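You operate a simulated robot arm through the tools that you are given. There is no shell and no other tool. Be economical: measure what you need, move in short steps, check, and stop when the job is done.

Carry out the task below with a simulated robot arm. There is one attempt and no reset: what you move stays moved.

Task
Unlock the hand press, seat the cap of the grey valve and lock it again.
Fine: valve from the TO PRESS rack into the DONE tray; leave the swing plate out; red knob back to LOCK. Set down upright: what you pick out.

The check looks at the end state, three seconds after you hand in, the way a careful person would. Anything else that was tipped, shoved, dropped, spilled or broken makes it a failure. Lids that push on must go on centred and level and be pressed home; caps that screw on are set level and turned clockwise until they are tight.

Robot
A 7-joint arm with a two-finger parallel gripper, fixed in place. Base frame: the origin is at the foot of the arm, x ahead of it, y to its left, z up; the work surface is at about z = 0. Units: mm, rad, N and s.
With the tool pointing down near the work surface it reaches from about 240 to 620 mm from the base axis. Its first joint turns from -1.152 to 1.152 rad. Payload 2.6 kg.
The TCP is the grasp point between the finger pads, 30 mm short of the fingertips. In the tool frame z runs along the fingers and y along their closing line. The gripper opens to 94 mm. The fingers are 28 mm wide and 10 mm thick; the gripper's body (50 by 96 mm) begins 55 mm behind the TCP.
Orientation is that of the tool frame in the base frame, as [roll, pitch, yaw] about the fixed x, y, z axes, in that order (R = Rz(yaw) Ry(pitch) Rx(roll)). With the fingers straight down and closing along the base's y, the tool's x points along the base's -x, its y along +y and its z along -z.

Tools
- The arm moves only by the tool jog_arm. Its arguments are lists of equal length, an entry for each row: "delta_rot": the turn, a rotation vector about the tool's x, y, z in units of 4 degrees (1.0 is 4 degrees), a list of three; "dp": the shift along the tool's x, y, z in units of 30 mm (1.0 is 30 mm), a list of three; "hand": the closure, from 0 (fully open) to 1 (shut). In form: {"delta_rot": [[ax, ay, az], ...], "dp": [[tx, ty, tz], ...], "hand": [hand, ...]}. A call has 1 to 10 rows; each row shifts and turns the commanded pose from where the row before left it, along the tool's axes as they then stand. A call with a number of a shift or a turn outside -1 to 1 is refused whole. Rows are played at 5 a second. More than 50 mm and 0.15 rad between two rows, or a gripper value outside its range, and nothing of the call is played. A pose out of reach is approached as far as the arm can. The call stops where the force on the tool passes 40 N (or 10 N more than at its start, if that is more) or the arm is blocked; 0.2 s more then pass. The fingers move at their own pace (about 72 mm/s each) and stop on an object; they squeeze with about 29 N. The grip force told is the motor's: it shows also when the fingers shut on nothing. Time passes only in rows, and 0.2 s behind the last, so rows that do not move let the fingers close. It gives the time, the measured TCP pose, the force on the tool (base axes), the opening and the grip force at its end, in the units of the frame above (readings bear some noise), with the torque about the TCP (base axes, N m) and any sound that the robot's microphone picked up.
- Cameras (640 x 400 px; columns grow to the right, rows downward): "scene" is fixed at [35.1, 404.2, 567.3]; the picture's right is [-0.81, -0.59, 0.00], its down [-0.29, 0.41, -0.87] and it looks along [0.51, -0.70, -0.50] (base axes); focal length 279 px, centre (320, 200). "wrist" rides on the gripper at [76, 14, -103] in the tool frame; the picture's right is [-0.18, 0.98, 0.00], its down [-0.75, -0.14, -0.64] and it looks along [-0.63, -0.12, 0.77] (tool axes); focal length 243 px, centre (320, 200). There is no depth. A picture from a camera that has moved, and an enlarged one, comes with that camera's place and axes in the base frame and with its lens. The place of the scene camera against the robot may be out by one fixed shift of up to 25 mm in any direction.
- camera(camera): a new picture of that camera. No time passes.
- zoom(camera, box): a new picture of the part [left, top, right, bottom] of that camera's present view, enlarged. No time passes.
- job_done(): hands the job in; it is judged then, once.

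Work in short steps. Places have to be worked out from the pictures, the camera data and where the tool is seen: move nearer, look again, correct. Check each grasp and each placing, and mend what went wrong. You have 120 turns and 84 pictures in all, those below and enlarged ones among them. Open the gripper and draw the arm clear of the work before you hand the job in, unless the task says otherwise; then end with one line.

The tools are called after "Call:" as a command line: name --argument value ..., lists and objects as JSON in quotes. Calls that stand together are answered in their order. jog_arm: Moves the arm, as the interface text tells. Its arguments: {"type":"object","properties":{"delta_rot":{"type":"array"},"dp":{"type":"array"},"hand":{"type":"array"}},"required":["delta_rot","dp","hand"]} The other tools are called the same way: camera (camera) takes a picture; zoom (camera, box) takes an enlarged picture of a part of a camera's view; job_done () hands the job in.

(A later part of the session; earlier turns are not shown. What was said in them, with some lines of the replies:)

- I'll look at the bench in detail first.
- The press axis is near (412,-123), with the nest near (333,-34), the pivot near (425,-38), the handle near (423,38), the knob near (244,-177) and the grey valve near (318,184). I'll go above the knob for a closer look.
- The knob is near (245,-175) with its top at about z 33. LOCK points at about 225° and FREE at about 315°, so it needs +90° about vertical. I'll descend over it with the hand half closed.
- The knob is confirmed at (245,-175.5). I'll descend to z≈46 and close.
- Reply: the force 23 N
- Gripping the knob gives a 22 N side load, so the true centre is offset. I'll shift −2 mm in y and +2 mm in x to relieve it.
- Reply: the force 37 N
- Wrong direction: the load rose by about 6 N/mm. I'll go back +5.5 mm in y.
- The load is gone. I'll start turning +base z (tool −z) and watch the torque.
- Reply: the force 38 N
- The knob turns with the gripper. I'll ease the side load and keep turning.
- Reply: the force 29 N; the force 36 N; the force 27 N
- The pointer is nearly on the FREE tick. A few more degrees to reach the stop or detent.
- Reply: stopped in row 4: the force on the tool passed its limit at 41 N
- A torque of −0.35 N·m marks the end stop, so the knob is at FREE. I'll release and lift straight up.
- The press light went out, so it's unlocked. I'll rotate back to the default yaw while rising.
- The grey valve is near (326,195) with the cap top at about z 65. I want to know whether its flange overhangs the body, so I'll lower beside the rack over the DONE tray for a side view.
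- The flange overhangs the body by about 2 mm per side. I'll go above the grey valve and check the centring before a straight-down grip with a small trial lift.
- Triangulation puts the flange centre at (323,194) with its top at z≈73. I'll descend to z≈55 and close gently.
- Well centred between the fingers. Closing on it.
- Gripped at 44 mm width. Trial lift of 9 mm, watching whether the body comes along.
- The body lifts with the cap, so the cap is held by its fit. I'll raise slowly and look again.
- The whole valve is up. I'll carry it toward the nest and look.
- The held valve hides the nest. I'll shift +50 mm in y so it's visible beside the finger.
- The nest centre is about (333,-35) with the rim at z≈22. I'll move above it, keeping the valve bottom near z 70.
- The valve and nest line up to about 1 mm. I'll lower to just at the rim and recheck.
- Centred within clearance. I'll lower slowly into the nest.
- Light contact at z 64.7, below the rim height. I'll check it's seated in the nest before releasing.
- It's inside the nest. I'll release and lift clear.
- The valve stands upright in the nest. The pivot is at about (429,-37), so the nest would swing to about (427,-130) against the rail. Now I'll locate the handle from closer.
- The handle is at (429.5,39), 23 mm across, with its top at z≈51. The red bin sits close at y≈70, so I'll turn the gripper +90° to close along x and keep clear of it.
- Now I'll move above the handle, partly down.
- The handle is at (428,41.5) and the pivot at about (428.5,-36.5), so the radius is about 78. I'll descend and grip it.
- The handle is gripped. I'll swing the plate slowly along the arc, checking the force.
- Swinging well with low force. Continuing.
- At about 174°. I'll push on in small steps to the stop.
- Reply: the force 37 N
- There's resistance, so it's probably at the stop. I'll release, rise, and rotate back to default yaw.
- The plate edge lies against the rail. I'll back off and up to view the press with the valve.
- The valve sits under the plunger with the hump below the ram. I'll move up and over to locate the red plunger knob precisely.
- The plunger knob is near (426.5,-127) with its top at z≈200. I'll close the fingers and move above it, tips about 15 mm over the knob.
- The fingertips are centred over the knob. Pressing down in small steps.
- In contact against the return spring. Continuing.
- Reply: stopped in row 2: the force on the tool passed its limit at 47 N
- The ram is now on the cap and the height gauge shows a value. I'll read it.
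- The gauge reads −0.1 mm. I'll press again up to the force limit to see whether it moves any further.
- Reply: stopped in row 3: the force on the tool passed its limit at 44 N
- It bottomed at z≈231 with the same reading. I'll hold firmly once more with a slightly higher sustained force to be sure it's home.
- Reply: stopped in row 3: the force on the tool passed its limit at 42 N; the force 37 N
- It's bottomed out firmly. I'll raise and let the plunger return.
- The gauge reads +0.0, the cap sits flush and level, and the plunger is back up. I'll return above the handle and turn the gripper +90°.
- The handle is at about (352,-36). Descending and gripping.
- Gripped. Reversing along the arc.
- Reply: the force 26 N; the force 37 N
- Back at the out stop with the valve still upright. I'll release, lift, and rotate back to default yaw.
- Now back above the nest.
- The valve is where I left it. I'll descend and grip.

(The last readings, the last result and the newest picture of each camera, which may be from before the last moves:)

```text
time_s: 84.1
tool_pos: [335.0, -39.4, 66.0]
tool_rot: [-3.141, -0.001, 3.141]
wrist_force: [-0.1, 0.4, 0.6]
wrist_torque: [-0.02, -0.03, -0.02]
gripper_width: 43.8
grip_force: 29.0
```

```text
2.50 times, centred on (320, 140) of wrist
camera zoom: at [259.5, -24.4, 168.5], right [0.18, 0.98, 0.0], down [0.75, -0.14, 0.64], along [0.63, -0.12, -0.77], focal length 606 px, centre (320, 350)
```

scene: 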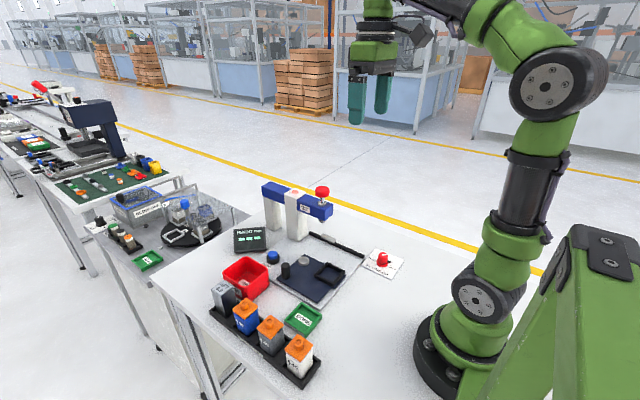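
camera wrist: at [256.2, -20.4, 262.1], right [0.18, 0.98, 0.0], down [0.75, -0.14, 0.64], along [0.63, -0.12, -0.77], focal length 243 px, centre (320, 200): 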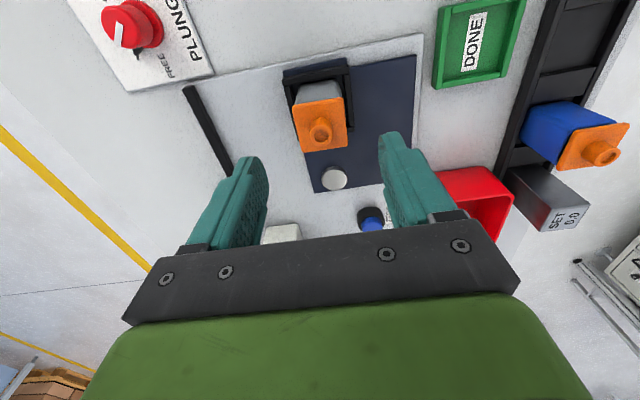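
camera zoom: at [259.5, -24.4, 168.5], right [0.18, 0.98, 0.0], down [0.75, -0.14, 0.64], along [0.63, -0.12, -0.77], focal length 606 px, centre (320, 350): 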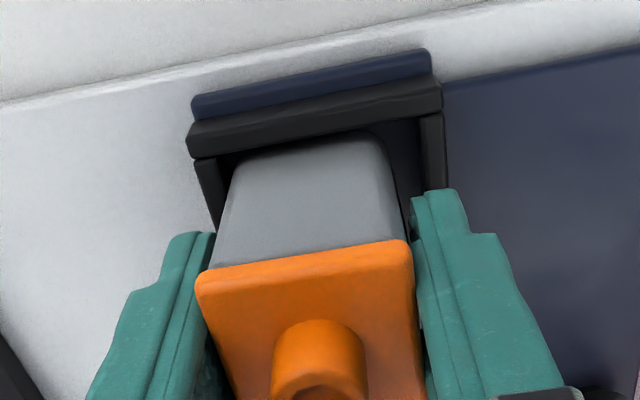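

Firm grip. Lifting slowly.

Call:
jog_arm --delta_rot '[[0, 0, 0], [0, 0, 0], [0, 0, 0], [0, 0, 0]]' --dp '[[0, 0, -0.3], [0, 0, -0.7], [0, 0, -0.8], [0, 0, -0.7]]' --hand '[0.65, 0.65, 0.65, 0.65]'

Call:
jog_arm --delta_rot '[[0, 0, 0], [0, 0, 0], [0, 0, 0], [0, 0, 0], [0, 0, 0], [0, 0, 0], [0, 0, 0], [0, 0, 0]]' --dp '[[0.11, 0.6, 0], [0.11, 0.7, 0], [0.11, 0.7, 0], [0.11, 0.7, 0], [0.11, 0.7, 0], [0.11, 0.7, 0], [0.11, 0.75, 0], [0, 0, 0]]' --hand '[0.65, 0.65, 0.65, 0.65, 0.65, 0.65, 0.65, 0.65]'

Call:
camera --camera "wrist"

Call:
zoom --camera "scene" --box '[240, 210, 380, 340]'

```text
time_s: 85.1
tool_pos: [337.2, -35.5, 141.4]
tool_rot: [-3.141, -0.002, -3.141]
wrist_force: [-0.6, 0.1, -0.8]
wrist_torque: [0.05, 0.02, 0.02]
gripper_width: 44.0
grip_force: 29.3
```

```text
time_s: 86.9
tool_pos: [313.9, 108.5, 141.5]
tool_rot: [3.141, -0.003, -3.14]
wrist_force: [-0.2, 0.1, -1.7]
wrist_torque: [-0.01, 0.0, -0.04]
gripper_width: 43.5
grip_force: 29.1
```

```text
17 pictures are left
camera wrist: at [238.5, 122.7, 244.1], right [0.18, 0.98, 0.0], down [0.75, -0.14, 0.64], along [0.63, -0.12, -0.77], focal length 243 px, centre (320, 200)
```

wrist: 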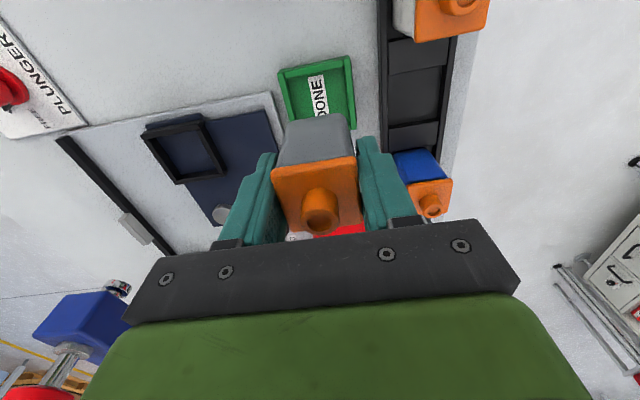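

```text
3.08 times, centred on (310, 275) of scene
camera zoom: at [35.1, 404.2, 567.2], right [-0.81, -0.59, 0.0], down [-0.29, 0.41, -0.87], along [0.51, -0.7, -0.5], focal length 858 px, centre (351, -31)
```

zoom: 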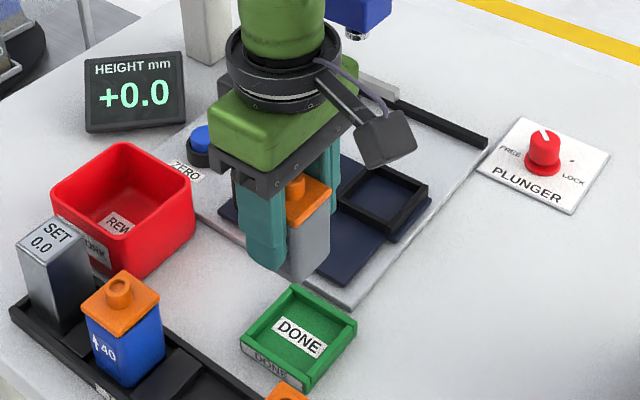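

The tray centre is about (310,108.5). I'll fine-tune and lower to just above the rim.

Call:
jog_arm --delta_rot '[[0, 0, 0], [0, 0, 0], [0, 0, 0], [0, 0, 0]]' --dp '[[0.08, 0, 0.8], [0, 0, 0.8], [0, 0, 0.6], [0, 0, 0]]' --hand '[0.65, 0.65, 0.65, 0.65]'

Call:
zoom --camera "wrist" --box '[240, 60, 400, 220]'

Call:
zoom --camera "scene" --box '[260, 260, 350, 340]'

```text
time_s: 87.9
tool_pos: [310.5, 108.8, 74.2]
tool_rot: [3.141, -0.002, -3.141]
wrist_force: [-0.4, -0.7, -1.0]
wrist_torque: [0.0, -0.03, -0.01]
gripper_width: 44.0
grip_force: 28.4
```

```text
2.50 times, centred on (320, 140) of wrist
camera zoom: at [235.7, 123.2, 177.0], right [0.18, 0.98, 0.0], down [0.75, -0.14, 0.64], along [0.63, -0.12, -0.77], focal length 606 px, centre (320, 350)
```

zoom: 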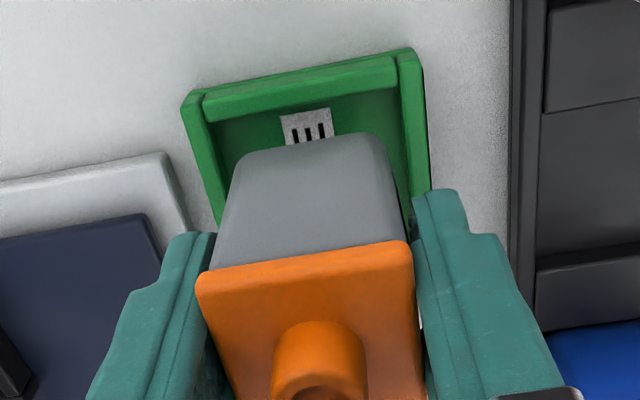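

```text
5.00 times, centred on (305, 300) of scene
camera zoom: at [35.2, 404.2, 567.2], right [-0.81, -0.59, 0.0], down [-0.29, 0.41, -0.87], along [0.51, -0.7, -0.5], focal length 1394 px, centre (395, -300)
```

zoom: 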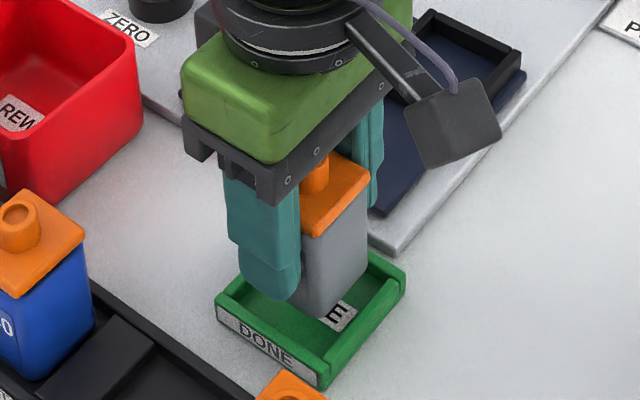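

The valve lies inside the tray walls on all sides. Lowering to contact.

Call:
jog_arm --delta_rot '[[0, 0, 0], [0, 0, 0], [0, 0, 0], [0, 0, 0]]' --dp '[[0.03, 0, 0.25], [0, 0, 0.2], [0, 0, 0.1], [0, 0, 0]]' --hand '[0.65, 0.65, 0.65, 0.65]'

```text
time_s: 88.9
tool_pos: [309.2, 108.6, 59.0]
tool_rot: [-3.141, -0.002, 3.14]
wrist_force: [0.7, -0.7, -0.7]
wrist_torque: [0.04, -0.01, -0.02]
gripper_width: 44.0
grip_force: 29.0
```

Call:
jog_arm --delta_rot '[[0, 0, 0], [0, 0, 0], [0, 0, 0], [0, 0, 0]]' --dp '[[0, 0, 0.06], [0, 0, 0.06], [0, 0, 0.05], [0, 0, 0]]' --hand '[0.65, 0.65, 0.65, 0.65]'

```text
time_s: 89.9
tool_pos: [309.9, 109.3, 54.2]
tool_rot: [3.141, 0.001, 3.139]
wrist_force: [-1.5, -3.1, 20.2]
wrist_torque: [-0.02, -0.1, 0.01]
gripper_width: 44.3
grip_force: 28.8
```

Contact with the tray floor at z≈54. I'll relieve slightly, open, and lift.

Call:
jog_arm --delta_rot '[[0, 0, 0], [0, 0, 0], [0, 0, 0], [0, 0, 0], [0, 0, 0], [0, 0, 0], [0, 0, 0], [0, 0, 0]]' --dp '[[0, 0, -0.03], [0, 0, 0], [0, 0, 0], [0, 0, -0.3], [0, 0, -0.9], [0, 0, -1], [0, 0, -1], [0, 0, -0.5]]' --hand '[0.65, 0.42, 0.3, 0.3, 0.3, 0.3, 0.3, 0.3]'

Call:
camera --camera "wrist"

Call:
zoom --camera "scene" --box '[240, 210, 380, 340]'

```text
time_s: 91.7
tool_pos: [306.9, 106.5, 164.8]
tool_rot: [-3.141, -0.002, -3.142]
wrist_force: [-0.1, -0.6, 0.7]
wrist_torque: [-0.01, 0.01, -0.03]
gripper_width: 65.7
grip_force: 0.1
```

```text
13 pictures are left
camera wrist: at [231.5, 120.9, 267.4], right [0.18, 0.98, 0.0], down [0.75, -0.14, 0.64], along [0.63, -0.12, -0.77], focal length 243 px, centre (320, 200)
```

wrist: 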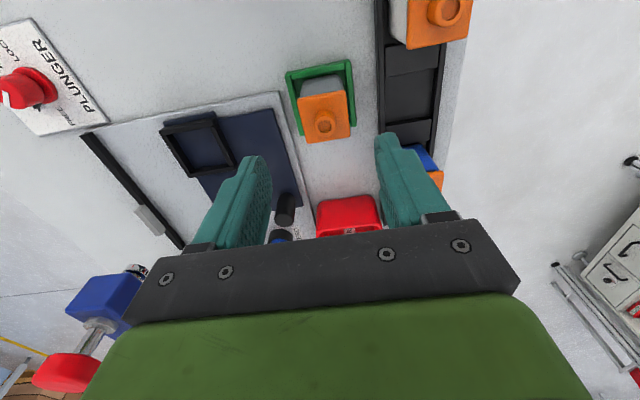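

```text
3.08 times, centred on (310, 275) of scene
camera zoom: at [35.1, 404.2, 567.3], right [-0.81, -0.59, 0.0], down [-0.29, 0.41, -0.87], along [0.51, -0.7, -0.5], focal length 858 px, centre (351, -31)
```

zoom: 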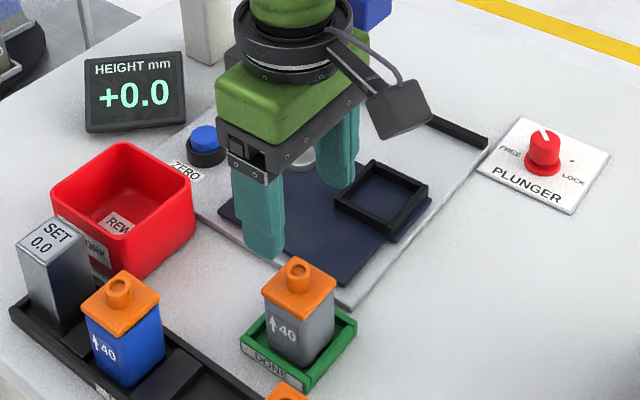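

The grey valve stands upright in DONE. Now over to the lock knob.

Call:
jog_arm --delta_rot '[[0, 0, 0], [0, 0, 0], [0, 0, 0], [0, 0, 0], [0, 0, 0], [0, 0, 0], [0, 0, 0], [0, 0, 0], [0, 0, 0], [0, 0, 0]]' --dp '[[0.203, -0.937, 0], [0.203, -0.937, 0], [0.203, -0.937, 0], [0.203, -0.937, 0], [0.203, -0.937, 0], [0.203, -0.937, 0], [0.203, -0.937, 0], [0.203, -0.937, 0], [0.203, -0.937, 0], [0.203, -0.937, 0]]' --hand '[0.4, 0.4, 0.4, 0.4, 0.4, 0.4, 0.4, 0.4, 0.4, 0.4]'

Call:
jog_arm --delta_rot '[[0, 0, 0], [0, 0, 0], [0, 0, 0], [0, 0, 0]]' --dp '[[0, 0, 0.8], [0, 0, 0.8], [0, 0, 0.8], [0, 0, 0]]' --hand '[0.4, 0.4, 0.4, 0.4]'

Call:
camera --camera "wrist"

```text
time_s: 93.9
tool_pos: [250.3, -171.7, 165.6]
tool_rot: [3.141, -0.002, -3.141]
wrist_force: [-0.1, -0.2, -0.2]
wrist_torque: [0.0, 0.01, 0.01]
gripper_width: 56.2
grip_force: 0.0
```

```text
time_s: 94.9
tool_pos: [250.4, -173.0, 93.4]
tool_rot: [3.141, -0.001, 3.141]
wrist_force: [-0.1, -0.5, -0.3]
wrist_torque: [0.02, -0.01, 0.01]
gripper_width: 56.6
grip_force: 0.0
```

```text
11 pictures are left
camera wrist: at [174.3, -157.9, 196.2], right [0.18, 0.98, 0.0], down [0.75, -0.14, 0.64], along [0.63, -0.12, -0.77], focal length 243 px, centre (320, 200)
```

wrist: 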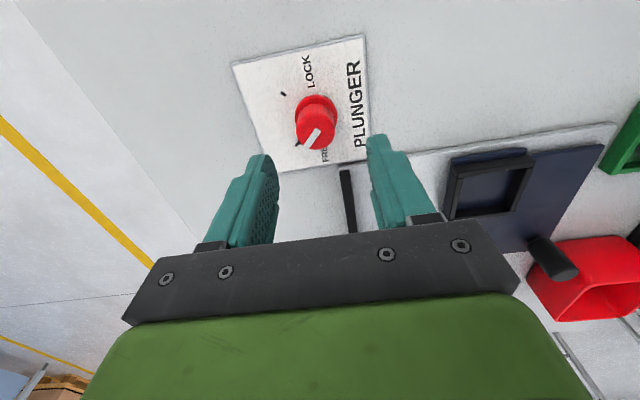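

Centring at (246,-174.5), descending and gripping the knob.

Call:
jog_arm --delta_rot '[[0, 0, 0], [0, 0, 0], [0, 0, 0], [0, 0, 0], [0, 0, 0]]' --dp '[[0.14, -0.04, 0.8], [0, 0, 0.75], [0, 0, 0], [0, 0, 0], [0, 0, 0]]' --hand '[0.4, 0.4, 0.8, 0.8, 0.8]'

```text
time_s: 96.1
tool_pos: [241.5, -174.9, 44.2]
tool_rot: [-3.138, 0.0, 3.141]
wrist_force: [-0.6, -20.3, -16.8]
wrist_torque: [0.17, -1.13, -0.11]
gripper_width: 27.9
grip_force: 45.0
```

Call:
jog_arm --delta_rot '[[0, 0, 0], [0, 0, 1], [0, 0, 1], [0, 0, 1], [0, 0, 1]]' --dp '[[-0.05, -0.09, 0.01], [0, 0, 0], [0, 0, 0], [0, 0, 0], [0, 0, 0]]' --hand '[0.8, 0.8, 0.8, 0.8, 0.8]'

Call:
zoom --camera "wrist" --box '[220, 40, 420, 220]'

```text
time_s: 97.3
tool_pos: [242.7, -174.3, 45.7]
tool_rot: [3.14, -0.008, 2.858]
wrist_force: [-28.3, -6.3, -0.7]
wrist_torque: [-0.39, 1.64, -0.05]
gripper_width: 27.6
grip_force: 45.6
```

```text
2.22 times, centred on (320, 130) of wrist
camera zoom: at [174.8, -139.2, 147.5], right [0.45, 0.89, 0.0], down [0.69, -0.35, 0.64], along [0.57, -0.29, -0.77], focal length 539 px, centre (320, 356)
```

zoom: 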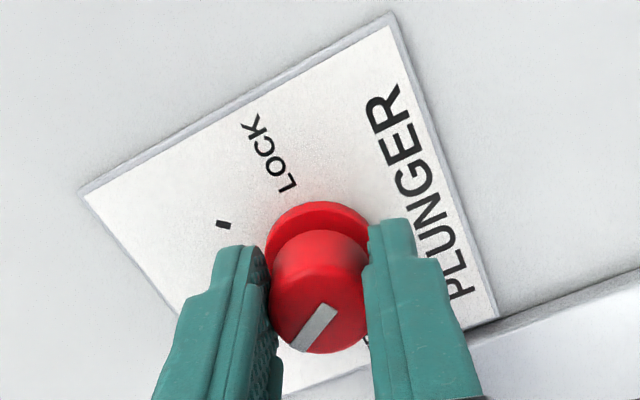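

Turning. I'll relieve the −x load and continue.

Call:
jog_arm --delta_rot '[[0, 0, 0], [0, 0, 1], [0, 0, 1], [0, 0, 1], [0, 0, 1]]' --dp '[[0.1, -0.04, 0], [0, 0, 0], [0, 0, 0], [0, 0, 0], [0, 0, 0]]' --hand '[0.8, 0.8, 0.8, 0.8, 0.8]'

```text
time_s: 98.5
tool_pos: [243.1, -172.9, 45.6]
tool_rot: [3.139, -0.003, 2.586]
wrist_force: [10.8, 19.5, -25.9]
wrist_torque: [-0.36, -0.25, 0.09]
gripper_width: 27.6
grip_force: 45.0
```

Call:
jog_arm --delta_rot '[[0, 0, 0], [0, 0, 1], [0, 0, 1], [0, 0, 1], [0, 0, 1], [0, 0, 1]]' --dp '[[0.01, 0.08, 0.02], [0, 0, 0], [0, 0, 0], [0, 0, 0], [0, 0, 0], [0, 0, 0]]' --hand '[0.8, 0.8, 0.8, 0.8, 0.8, 0.8]'

Call:
zoom --camera "wrist" --box '[220, 40, 420, 220]'

```text
time_s: 99.9
tool_pos: [242.3, -173.6, 45.0]
tool_rot: [-3.14, 0.0, 2.235]
wrist_force: [6.7, 13.7, -19.4]
wrist_torque: [-0.13, -1.12, 0.04]
gripper_width: 27.5
grip_force: 45.4
```

```text
2.22 times, centred on (320, 130) of wrist
camera zoom: at [208.6, -103.7, 147.1], right [0.89, 0.46, 0.0], down [0.35, -0.68, 0.64], along [0.29, -0.57, -0.77], focal length 539 px, centre (320, 356)
```

zoom: 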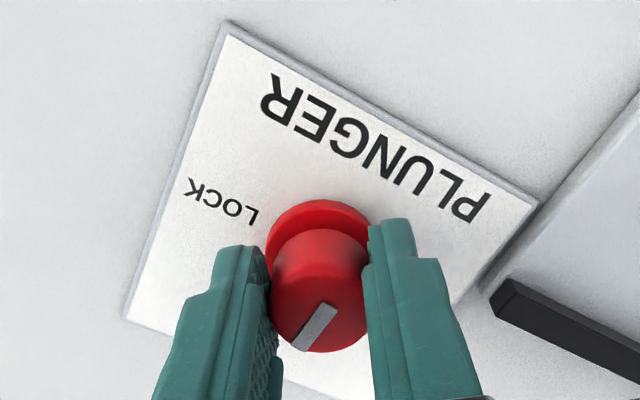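

Call:
jog_arm --delta_rot '[[0, 0, 0], [0, 0, 1], [0, 0, 1], [0, 0, 1], [0, 0, 1], [0, 0, 1]]' --dp '[[0.03, 0.05, 0.02], [0, 0, 0], [0, 0, 0], [0, 0, 0], [0, 0, 0], [0, 0, 0]]' --hand '[0.8, 0.8, 0.8, 0.8, 0.8, 0.8]'

```text
time_s: 101.3
tool_pos: [244.3, -172.6, 44.2]
tool_rot: [3.14, 0.002, 1.883]
wrist_force: [4.3, 8.6, 20.9]
wrist_torque: [0.48, 0.48, 0.0]
gripper_width: 27.8
grip_force: 44.5
```

Call:
jog_arm --delta_rot '[[0, 0, 0], [0, 0, 1], [0, 0, 1], [0, 0, 1], [0, 0, 1], [0, 0, 0]]' --dp '[[0, 0.02, -0.02], [0, 0, 0], [0, 0, 0], [0, 0, 0], [0, 0, 0], [0, 0, 0]]' --hand '[0.8, 0.8, 0.8, 0.8, 0.8, 0.8]'

Call:
zoom --camera "scene" --box '[270, 170, 430, 290]'

```text
time_s: 102.3
tool_pos: [244.0, -171.5, 45.6]
tool_rot: [3.14, 0.005, 1.681]
wrist_force: [4.0, -2.4, -2.5]
wrist_torque: [0.47, 0.5, -0.01]
gripper_width: 27.8
grip_force: 44.9
stopped in row 5: the force on the tool passed its limit at 40 N (the readings are from after the stop); the commanded pose is now the measured one
```

```text
3.33 times, centred on (350, 230) of scene
camera zoom: at [35.1, 404.2, 567.3], right [-0.81, -0.59, 0.0], down [-0.29, 0.41, -0.87], along [0.51, -0.7, -0.5], focal length 929 px, centre (220, 100)
```

zoom: 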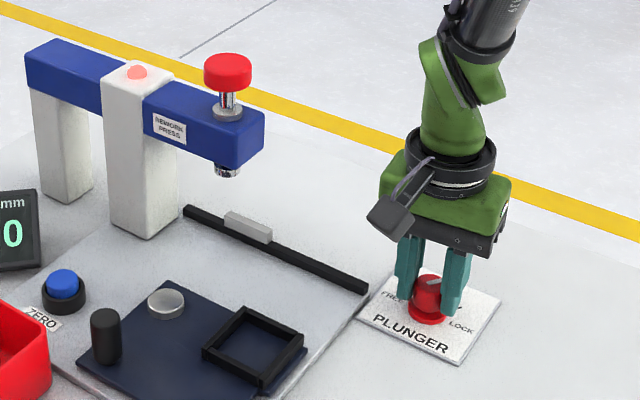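

The red lock light is on. One small extra turn to the stop, then release and lift.

Call:
jog_arm --delta_rot '[[0, 0, 1], [0, 0, 0.7], [0, 0, 0]]' --dp '[[0, 0, 0], [0, 0, 0], [0, 0, 0]]' --hand '[0.8, 0.8, 0.8]'

Call:
jog_arm --delta_rot '[[0, 0, 0], [0, 0, 0], [0, 0, 0], [0, 0, 0], [0, 0, 0], [0, 0, 0], [0, 0, 0]]' --dp '[[0, 0, 0], [0, 0, 0], [0, 0, -0.5], [0, 0, -1], [0, 0, -1], [0, 0, -1], [0, 0, -1]]' --hand '[0.5, 0.4, 0.4, 0.4, 0.4, 0.4, 0.4]'

Call:
camera --camera "scene"

Call:
zoom --camera "scene" --box '[340, 230, 430, 290]'

```text
time_s: 103.1
tool_pos: [244.8, -171.7, 45.2]
tool_rot: [3.14, 0.006, 1.562]
wrist_force: [6.8, -8.1, -12.1]
wrist_torque: [0.12, 0.42, 0.0]
gripper_width: 27.5
grip_force: 45.2
```

```text
time_s: 104.7
tool_pos: [244.2, -170.9, 181.5]
tool_rot: [3.14, 0.004, 1.562]
wrist_force: [-0.5, 0.2, -0.2]
wrist_torque: [0.02, -0.02, 0.06]
gripper_width: 56.5
grip_force: 0.2
```

```text
7 pictures are left
```

scene: 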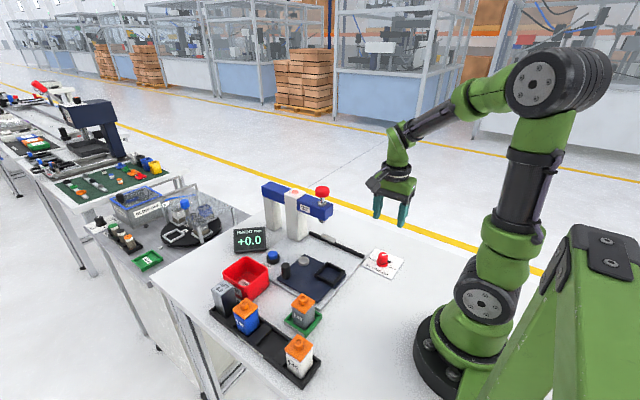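

```text
6.67 times, centred on (385, 260) of scene
camera zoom: at [35.2, 404.2, 567.3], right [-0.81, -0.59, 0.0], down [-0.29, 0.41, -0.87], along [0.51, -0.7, -0.5], focal length 1859 px, centre (-113, -200)
```

zoom: 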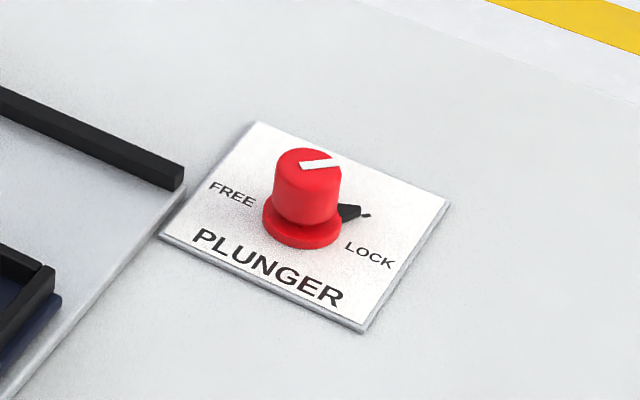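

The pointer is on the LOCK tick. One last look at the valve in the tray and the plate.

Call:
zoom --camera "scene" --box '[230, 250, 350, 350]'

Call:
zoom --camera "scene" --box '[200, 170, 420, 308]'

```text
4.00 times, centred on (290, 300) of scene
camera zoom: at [35.2, 404.2, 567.3], right [-0.81, -0.59, 0.0], down [-0.29, 0.41, -0.87], along [0.51, -0.7, -0.5], focal length 1115 px, centre (440, -200)
```

zoom: 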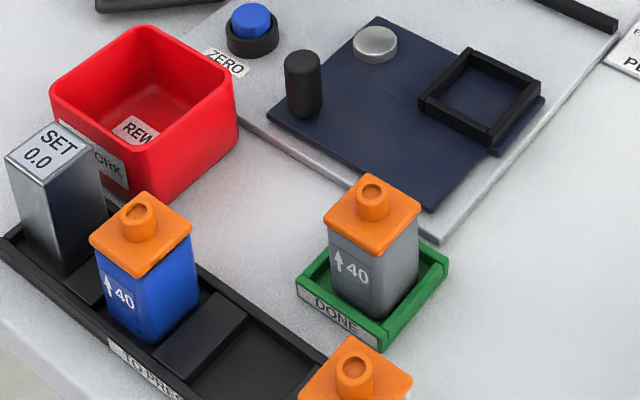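

```text
2.90 times, centred on (310, 239) of scene
camera zoom: at [35.2, 404.2, 567.3], right [-0.81, -0.59, 0.0], down [-0.29, 0.41, -0.87], along [0.51, -0.7, -0.5], focal length 808 px, centre (349, 87)
```

zoom: 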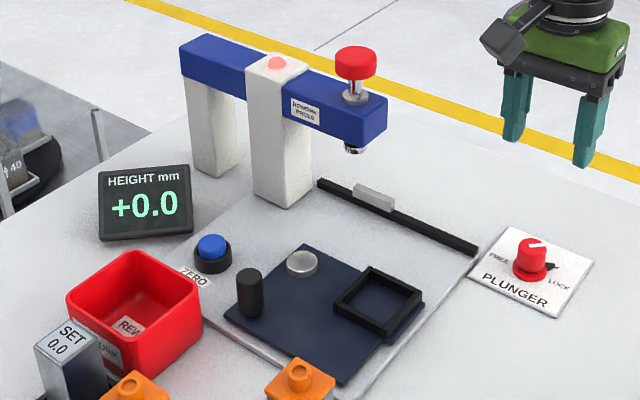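

The plate is out exactly as at the start, the knob is at LOCK with the lamp lit, and the valve is upright in DONE. I'll open the hand, rise a little and hand in.

Call:
jog_arm --delta_rot '[[0, 0, 0], [0, 0, 0], [0, 0, 0]]' --dp '[[0, 0, -1], [0, 0, -1], [0, 0, -1]]' --hand '[0, 0, 0]'

Call:
job_done

```text
time_s: 105.5
tool_pos: [240.5, -173.8, 270.7]
tool_rot: [3.139, 0.004, 1.561]
wrist_force: [0.2, -0.3, 0.3]
wrist_torque: [0.01, -0.02, -0.02]
gripper_width: 93.9
grip_force: 0.0
```

```text
The job is handed in.
```

The grey valve's cap is pressed home (gauge +0.0 mm) and the valve stands upright in the DONE tray; the swing plate is out, the red knob is at LOCK with its lamp lit, and the arm is clear.
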